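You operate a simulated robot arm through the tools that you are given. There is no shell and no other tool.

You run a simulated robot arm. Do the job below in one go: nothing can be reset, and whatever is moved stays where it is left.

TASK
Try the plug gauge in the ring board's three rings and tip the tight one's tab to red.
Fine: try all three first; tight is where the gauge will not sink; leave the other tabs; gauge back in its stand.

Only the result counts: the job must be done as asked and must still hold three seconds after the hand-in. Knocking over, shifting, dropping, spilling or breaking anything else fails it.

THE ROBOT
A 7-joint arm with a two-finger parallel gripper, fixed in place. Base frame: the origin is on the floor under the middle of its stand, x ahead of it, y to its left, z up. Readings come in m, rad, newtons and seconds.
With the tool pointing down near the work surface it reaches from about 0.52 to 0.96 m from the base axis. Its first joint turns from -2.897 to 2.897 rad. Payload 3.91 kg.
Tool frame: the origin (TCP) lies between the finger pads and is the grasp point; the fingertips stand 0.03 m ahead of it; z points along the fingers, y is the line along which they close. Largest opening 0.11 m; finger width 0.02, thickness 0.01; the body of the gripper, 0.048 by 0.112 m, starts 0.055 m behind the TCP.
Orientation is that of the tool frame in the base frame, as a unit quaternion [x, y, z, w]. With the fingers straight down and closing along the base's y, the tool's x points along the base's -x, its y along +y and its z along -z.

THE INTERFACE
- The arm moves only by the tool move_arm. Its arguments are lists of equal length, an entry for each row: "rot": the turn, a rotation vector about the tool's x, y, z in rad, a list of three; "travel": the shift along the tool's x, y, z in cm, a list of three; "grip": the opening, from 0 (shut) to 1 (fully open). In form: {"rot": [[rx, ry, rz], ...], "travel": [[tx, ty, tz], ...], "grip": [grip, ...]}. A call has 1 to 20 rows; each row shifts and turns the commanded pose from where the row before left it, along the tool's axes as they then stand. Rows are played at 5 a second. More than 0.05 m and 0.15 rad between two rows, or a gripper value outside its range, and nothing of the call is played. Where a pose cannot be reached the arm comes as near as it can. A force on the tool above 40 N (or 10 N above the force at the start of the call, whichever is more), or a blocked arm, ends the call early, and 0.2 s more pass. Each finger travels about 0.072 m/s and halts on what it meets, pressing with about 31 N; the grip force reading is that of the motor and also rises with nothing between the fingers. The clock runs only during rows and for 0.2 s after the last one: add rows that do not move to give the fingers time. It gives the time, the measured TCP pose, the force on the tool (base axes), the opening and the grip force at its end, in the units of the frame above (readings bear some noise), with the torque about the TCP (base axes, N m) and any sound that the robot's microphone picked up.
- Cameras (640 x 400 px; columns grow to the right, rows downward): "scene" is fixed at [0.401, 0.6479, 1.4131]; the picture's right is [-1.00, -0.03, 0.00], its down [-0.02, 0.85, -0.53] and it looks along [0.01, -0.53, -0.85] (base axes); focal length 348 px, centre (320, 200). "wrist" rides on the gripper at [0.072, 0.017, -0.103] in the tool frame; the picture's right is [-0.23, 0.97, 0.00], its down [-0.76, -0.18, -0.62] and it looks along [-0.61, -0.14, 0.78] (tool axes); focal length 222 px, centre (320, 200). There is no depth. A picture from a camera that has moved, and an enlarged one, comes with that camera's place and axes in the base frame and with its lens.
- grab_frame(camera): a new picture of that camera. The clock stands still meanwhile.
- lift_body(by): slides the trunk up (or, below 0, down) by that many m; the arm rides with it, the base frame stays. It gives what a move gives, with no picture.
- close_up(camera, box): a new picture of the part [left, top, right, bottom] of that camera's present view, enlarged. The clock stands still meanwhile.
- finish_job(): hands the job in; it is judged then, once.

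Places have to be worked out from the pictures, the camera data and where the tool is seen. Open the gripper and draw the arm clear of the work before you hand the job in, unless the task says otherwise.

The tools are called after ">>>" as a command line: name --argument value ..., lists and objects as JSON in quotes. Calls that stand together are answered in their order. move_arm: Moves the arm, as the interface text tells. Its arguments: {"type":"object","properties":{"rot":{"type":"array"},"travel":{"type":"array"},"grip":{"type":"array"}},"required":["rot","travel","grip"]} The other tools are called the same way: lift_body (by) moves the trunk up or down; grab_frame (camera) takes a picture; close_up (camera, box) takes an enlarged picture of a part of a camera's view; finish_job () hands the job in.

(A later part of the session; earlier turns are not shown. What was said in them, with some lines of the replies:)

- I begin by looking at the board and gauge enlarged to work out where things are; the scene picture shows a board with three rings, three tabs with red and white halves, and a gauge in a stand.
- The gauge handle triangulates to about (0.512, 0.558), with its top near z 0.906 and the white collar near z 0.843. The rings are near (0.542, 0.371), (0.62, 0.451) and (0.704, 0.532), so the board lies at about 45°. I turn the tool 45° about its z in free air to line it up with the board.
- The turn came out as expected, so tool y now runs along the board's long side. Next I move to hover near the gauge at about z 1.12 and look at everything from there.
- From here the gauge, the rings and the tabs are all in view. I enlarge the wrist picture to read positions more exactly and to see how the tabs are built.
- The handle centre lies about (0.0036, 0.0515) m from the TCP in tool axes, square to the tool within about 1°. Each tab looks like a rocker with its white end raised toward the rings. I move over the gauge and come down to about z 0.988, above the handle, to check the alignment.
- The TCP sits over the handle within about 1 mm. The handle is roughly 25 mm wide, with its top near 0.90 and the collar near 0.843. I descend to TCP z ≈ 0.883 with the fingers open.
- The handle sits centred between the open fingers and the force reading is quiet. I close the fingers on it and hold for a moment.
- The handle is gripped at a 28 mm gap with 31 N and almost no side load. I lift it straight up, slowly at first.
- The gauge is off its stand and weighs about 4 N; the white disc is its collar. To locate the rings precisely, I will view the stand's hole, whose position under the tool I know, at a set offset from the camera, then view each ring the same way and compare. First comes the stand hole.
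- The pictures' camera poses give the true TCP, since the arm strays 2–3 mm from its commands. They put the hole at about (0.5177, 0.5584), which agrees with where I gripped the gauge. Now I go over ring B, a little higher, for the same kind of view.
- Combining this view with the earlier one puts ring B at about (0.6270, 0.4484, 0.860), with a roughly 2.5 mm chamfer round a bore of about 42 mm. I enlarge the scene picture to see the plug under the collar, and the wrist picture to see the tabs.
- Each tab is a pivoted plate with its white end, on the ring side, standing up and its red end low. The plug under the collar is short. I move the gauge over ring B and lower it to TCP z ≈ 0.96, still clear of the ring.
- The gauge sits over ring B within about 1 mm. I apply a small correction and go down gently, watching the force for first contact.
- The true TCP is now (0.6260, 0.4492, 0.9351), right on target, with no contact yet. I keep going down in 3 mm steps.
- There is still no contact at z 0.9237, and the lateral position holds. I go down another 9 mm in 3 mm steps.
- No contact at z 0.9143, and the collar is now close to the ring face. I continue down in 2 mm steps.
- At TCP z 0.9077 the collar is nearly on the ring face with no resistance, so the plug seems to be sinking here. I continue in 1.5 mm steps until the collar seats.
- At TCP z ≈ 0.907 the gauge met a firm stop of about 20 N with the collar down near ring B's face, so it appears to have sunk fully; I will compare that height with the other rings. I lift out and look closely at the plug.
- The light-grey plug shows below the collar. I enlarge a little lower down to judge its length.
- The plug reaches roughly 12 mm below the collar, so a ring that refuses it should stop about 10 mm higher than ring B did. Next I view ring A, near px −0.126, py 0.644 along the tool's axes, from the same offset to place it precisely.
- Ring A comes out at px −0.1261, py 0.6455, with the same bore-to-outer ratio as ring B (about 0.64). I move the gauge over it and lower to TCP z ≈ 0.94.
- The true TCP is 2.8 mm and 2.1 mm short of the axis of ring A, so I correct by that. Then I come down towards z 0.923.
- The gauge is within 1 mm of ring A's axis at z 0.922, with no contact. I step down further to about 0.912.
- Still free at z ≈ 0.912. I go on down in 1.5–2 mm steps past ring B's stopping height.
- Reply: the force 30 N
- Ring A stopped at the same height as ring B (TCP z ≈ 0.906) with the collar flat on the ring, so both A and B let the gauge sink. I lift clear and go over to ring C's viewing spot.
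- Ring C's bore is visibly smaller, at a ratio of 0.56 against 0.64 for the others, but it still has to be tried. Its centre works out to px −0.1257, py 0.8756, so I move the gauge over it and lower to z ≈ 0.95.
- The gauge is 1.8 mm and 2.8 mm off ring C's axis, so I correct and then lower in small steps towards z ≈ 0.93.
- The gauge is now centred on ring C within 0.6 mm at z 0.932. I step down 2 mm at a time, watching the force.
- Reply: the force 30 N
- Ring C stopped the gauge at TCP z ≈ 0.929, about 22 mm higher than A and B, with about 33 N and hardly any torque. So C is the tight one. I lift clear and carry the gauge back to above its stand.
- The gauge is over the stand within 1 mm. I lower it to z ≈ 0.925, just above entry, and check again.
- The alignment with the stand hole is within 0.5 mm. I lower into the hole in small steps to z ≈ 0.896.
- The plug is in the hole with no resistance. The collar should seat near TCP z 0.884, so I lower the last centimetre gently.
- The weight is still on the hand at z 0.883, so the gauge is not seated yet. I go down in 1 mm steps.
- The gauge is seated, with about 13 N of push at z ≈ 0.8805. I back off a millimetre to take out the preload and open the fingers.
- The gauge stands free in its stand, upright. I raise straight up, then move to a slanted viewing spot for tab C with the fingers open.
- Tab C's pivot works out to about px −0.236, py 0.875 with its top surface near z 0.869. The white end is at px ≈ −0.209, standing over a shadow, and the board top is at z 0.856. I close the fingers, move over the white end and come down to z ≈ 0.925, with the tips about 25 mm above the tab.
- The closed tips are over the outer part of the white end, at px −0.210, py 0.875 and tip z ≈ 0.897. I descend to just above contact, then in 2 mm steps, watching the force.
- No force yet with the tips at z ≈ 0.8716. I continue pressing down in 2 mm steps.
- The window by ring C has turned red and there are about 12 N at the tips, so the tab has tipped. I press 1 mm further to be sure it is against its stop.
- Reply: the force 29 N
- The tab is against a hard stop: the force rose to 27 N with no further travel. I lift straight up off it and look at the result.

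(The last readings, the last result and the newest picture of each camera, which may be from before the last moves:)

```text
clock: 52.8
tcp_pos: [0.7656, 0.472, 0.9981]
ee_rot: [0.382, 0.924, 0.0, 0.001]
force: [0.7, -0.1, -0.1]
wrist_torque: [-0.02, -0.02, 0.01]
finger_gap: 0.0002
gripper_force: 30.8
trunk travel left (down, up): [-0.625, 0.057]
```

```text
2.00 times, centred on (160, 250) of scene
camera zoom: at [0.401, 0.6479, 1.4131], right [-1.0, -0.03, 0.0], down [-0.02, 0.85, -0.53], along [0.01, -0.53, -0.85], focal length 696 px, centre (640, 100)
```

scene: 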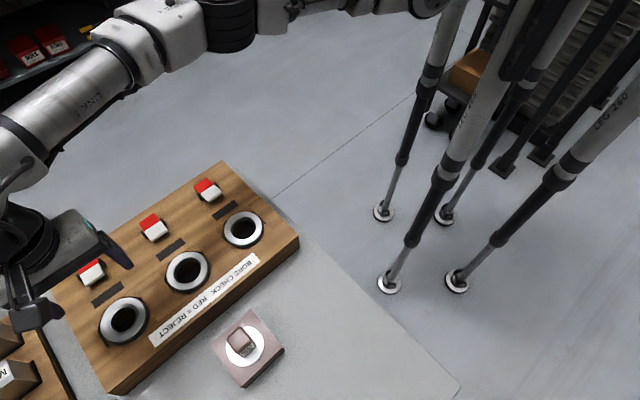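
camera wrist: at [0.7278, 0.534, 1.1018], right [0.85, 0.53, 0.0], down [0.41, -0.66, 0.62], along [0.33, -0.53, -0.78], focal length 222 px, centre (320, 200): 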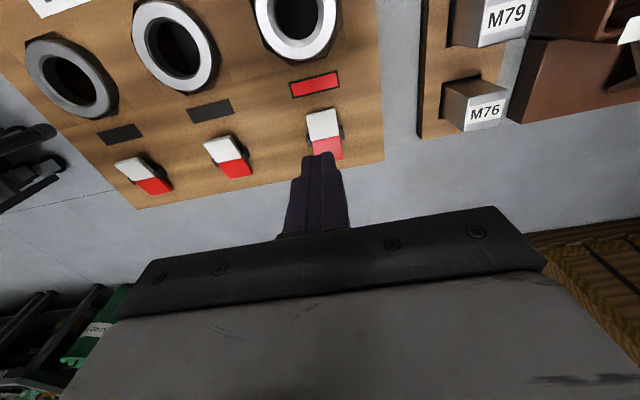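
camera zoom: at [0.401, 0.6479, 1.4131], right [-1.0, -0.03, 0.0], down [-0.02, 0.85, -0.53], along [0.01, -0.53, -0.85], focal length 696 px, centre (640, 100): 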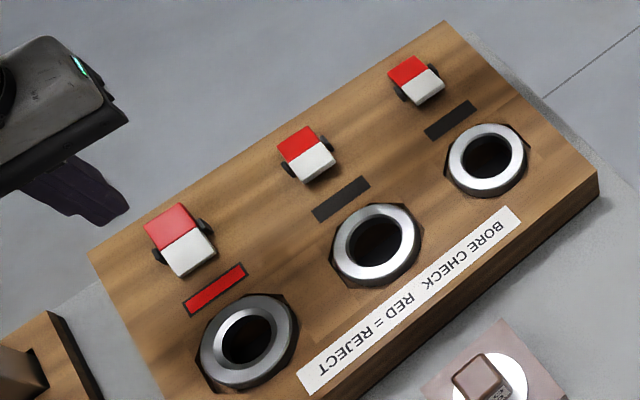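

Tab C stays tipped with its window red, the other two tabs and windows are unchanged, and the gauge is in its stand. I raise the arm, open the gripper and draw back away from the work.

>>> move_arm --rot '[[0, 0, 0], [0, 0, 0], [0, 0, 0], [0, 0, 0], [0, 0, 0], [0, 0, 0], [0, 0, 0], [0, 0, 0], [0, 0, 0], [0, 0, 0], [0, 0, 0], [0, 0, 0], [0, 0, 0], [0, 0, 0], [0, 0, 0], [0, 0, 0]]' --travel '[[0, 0, -4.0], [0, 0, -4.0], [0, 0, -4.0], [0, 0, -2.0], [3.27, -3.47, 0], [3.27, -3.47, 0], [3.27, -3.47, 0], [3.27, -3.47, 0], [3.27, -3.47, 0], [3.27, -3.47, 0], [3.27, -3.47, 0], [3.27, -3.47, 0], [3.27, -3.47, 0], [3.27, -3.47, 0], [0, 0, 0], [0, 0, 0]]' --grip '[0, 0, 0.5, 1, 1, 1, 1, 1, 1, 1, 1, 1, 1, 1, 1, 1]'

>>> grab_frame --camera "scene"

>>> close_up --camera "scene" --box '[40, 150, 310, 320]'

>>> close_up --camera "scene" --box '[140, 260, 340, 400]'

```text
clock: 56.2
tcp_pos: [0.3971, 0.6277, 1.2229]
ee_rot: [0.382, 0.924, 0.0, 0.0]
force: [-0.2, 0.5, 0.1]
wrist_torque: [0.02, -0.01, -0.01]
finger_gap: 0.1098
gripper_force: 0.1
out of reach, approached as far as the arm can: row 2, 3, 4, 5, 6, 7, 8, 9, 10, 11, 12, 13, 14
trunk travel left (down, up): [-0.625, 0.057]
```

```text
taken
```

scene: 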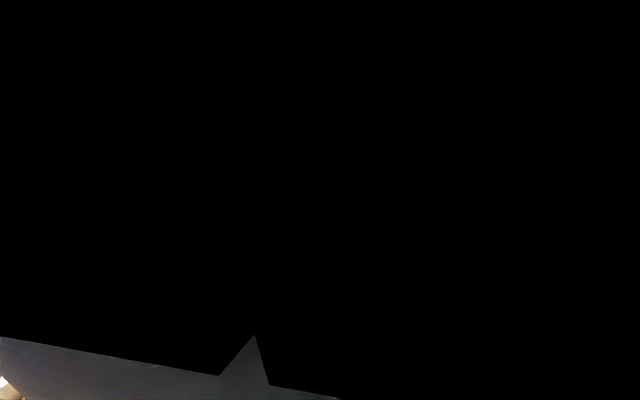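

```text
2.35 times, centred on (175, 235) of scene
camera zoom: at [0.401, 0.6479, 1.4131], right [-1.0, -0.03, 0.0], down [-0.02, 0.85, -0.53], along [0.01, -0.53, -0.85], focal length 818 px, centre (661, 118)
```

zoom: 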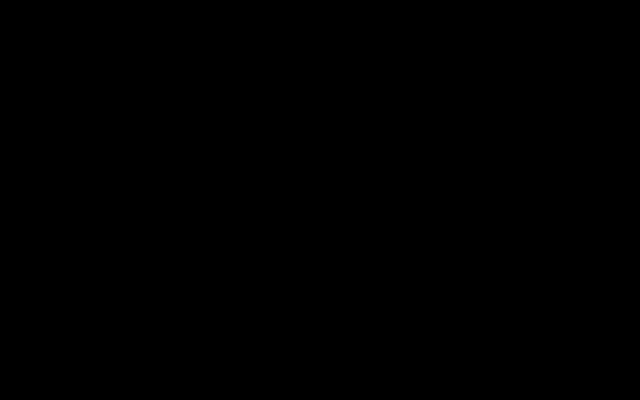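

```text
2.86 times, centred on (240, 330) of scene
camera zoom: at [0.401, 0.6479, 1.4131], right [-1.0, -0.03, 0.0], down [-0.02, 0.85, -0.53], along [0.01, -0.53, -0.85], focal length 994 px, centre (549, -171)
```

zoom: 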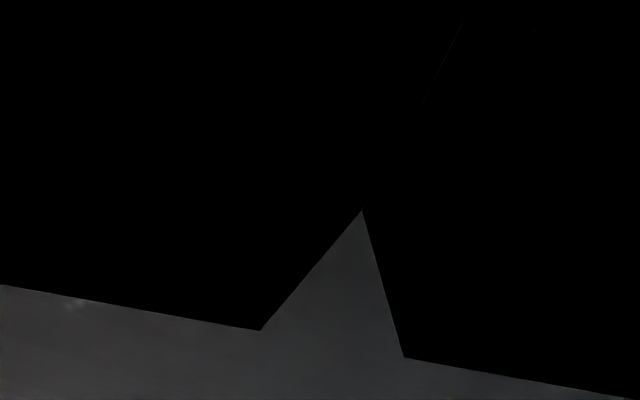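

The arm could not reach parts of that withdrawal and ended high at about (0.397, 0.628, 1.223), so it now blocks the scene camera. The forces are nil. I check from the wrist camera where things stand.

>>> grab_frame --camera "wrist"

```text
taken
camera wrist: at [0.3589, 0.6912, 1.326], right [0.85, 0.53, 0.0], down [0.41, -0.66, 0.62], along [0.33, -0.53, -0.78], focal length 222 px, centre (320, 200)
```

wrist: 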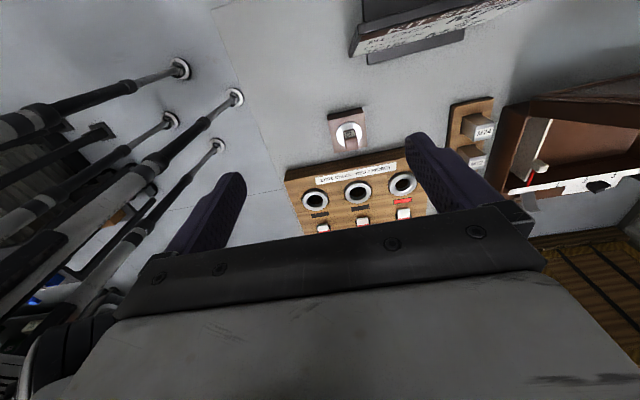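

The board, gauge and other items all look undisturbed, and the hand is high above the work. I take two small steps toward the starting pose to uncover the scene camera and check that the arm responds as expected.

>>> move_arm --rot '[[0, 0, 0], [0, 0, 0], [0, 0, 0]]' --travel '[[-0.9, -3.9, 0.5], [-0.9, -3.9, 0.5], [0, 0, 0]]' --grip '[1, 1, 1]'

>>> grab_frame --camera "scene"

```text
clock: 57.0
tcp_pos: [0.368, 0.6345, 1.2211]
ee_rot: [0.382, 0.924, 0.0, 0.0]
force: [0.1, 0.1, 0.2]
wrist_torque: [-0.02, 0.01, 0.0]
finger_gap: 0.1103
gripper_force: 0.0
out of reach, approached as far as the arm can: row 1, 2
trunk travel left (down, up): [-0.625, 0.057]
```

```text
taken
```

scene: 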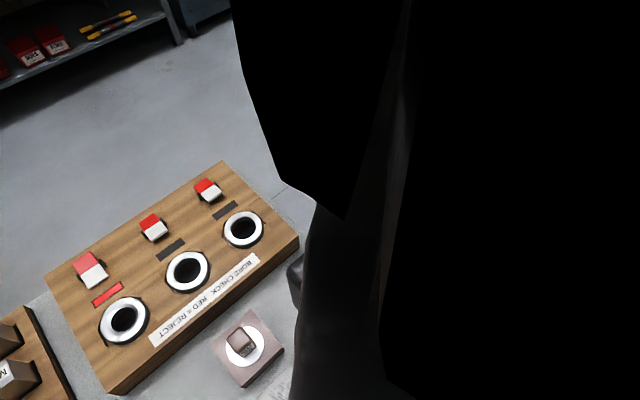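

The board and stand are visible again: C's window alone is red and the gauge is in its stand. I take one last enlarged look and compare it with the starting pictures.

>>> close_up --camera "scene" --box '[40, 150, 310, 320]'

>>> close_up --camera "scene" --box '[140, 260, 340, 400]'

```text
2.35 times, centred on (175, 235) of scene
camera zoom: at [0.401, 0.6479, 1.4131], right [-1.0, -0.03, 0.0], down [-0.02, 0.85, -0.53], along [0.01, -0.53, -0.85], focal length 818 px, centre (661, 118)
```

zoom: 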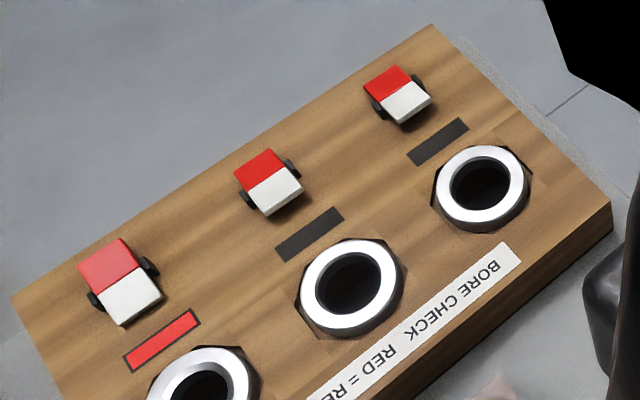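

```text
2.86 times, centred on (240, 330) of scene
camera zoom: at [0.401, 0.6479, 1.4131], right [-1.0, -0.03, 0.0], down [-0.02, 0.85, -0.53], along [0.01, -0.53, -0.85], focal length 994 px, centre (549, -171)
```

zoom: 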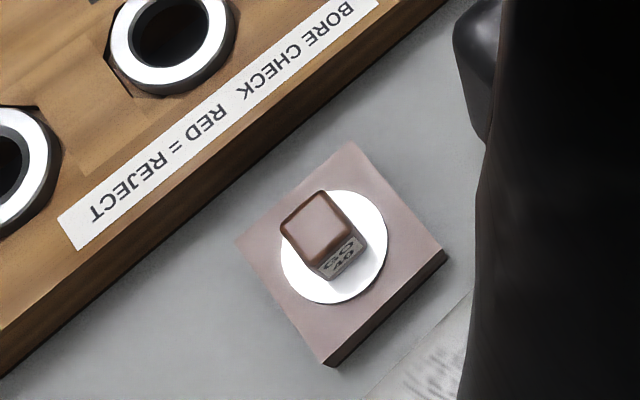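

All is in place: tab C is tipped with its window red, the other two tabs and windows are as they were, and the gauge, stand and board match the starting pictures. The gripper is open and well clear of the work, so I hand the job in.

>>> finish_job

```text
The job is handed in.
```

The job is done and handed in. I tried the gauge in all three rings, tipped only the tight ring's tab to red, and put the gauge back in its stand. I have not seen the judge's result.

| Ring (position in the scene camera's picture) | Tool height where the gauge stopped | Result |
|---|---|---|
| Right ring | about 0.906 m | Sank, collar flat on the ring |
| Middle ring | about 0.907 m | Sank, collar flat on the ring |
| Left ring, next to the rack of blocks | about 0.929 m | Would not sink, stopped about 22 mm higher with about 33 N of push |

- **Tab:** I pressed the white end of the left ring's tab down to its stop. Its window turned red and was still red about five seconds later.
- **The rest:** In the last pictures the other two tabs, the board and the stand looked the same as at the start.
- **Withdrawal:** My last move drew the arm back partly out of its reach. It stopped high, with the gripper open and clear of the work, and partly blocks the scene camera. It touched nothing.
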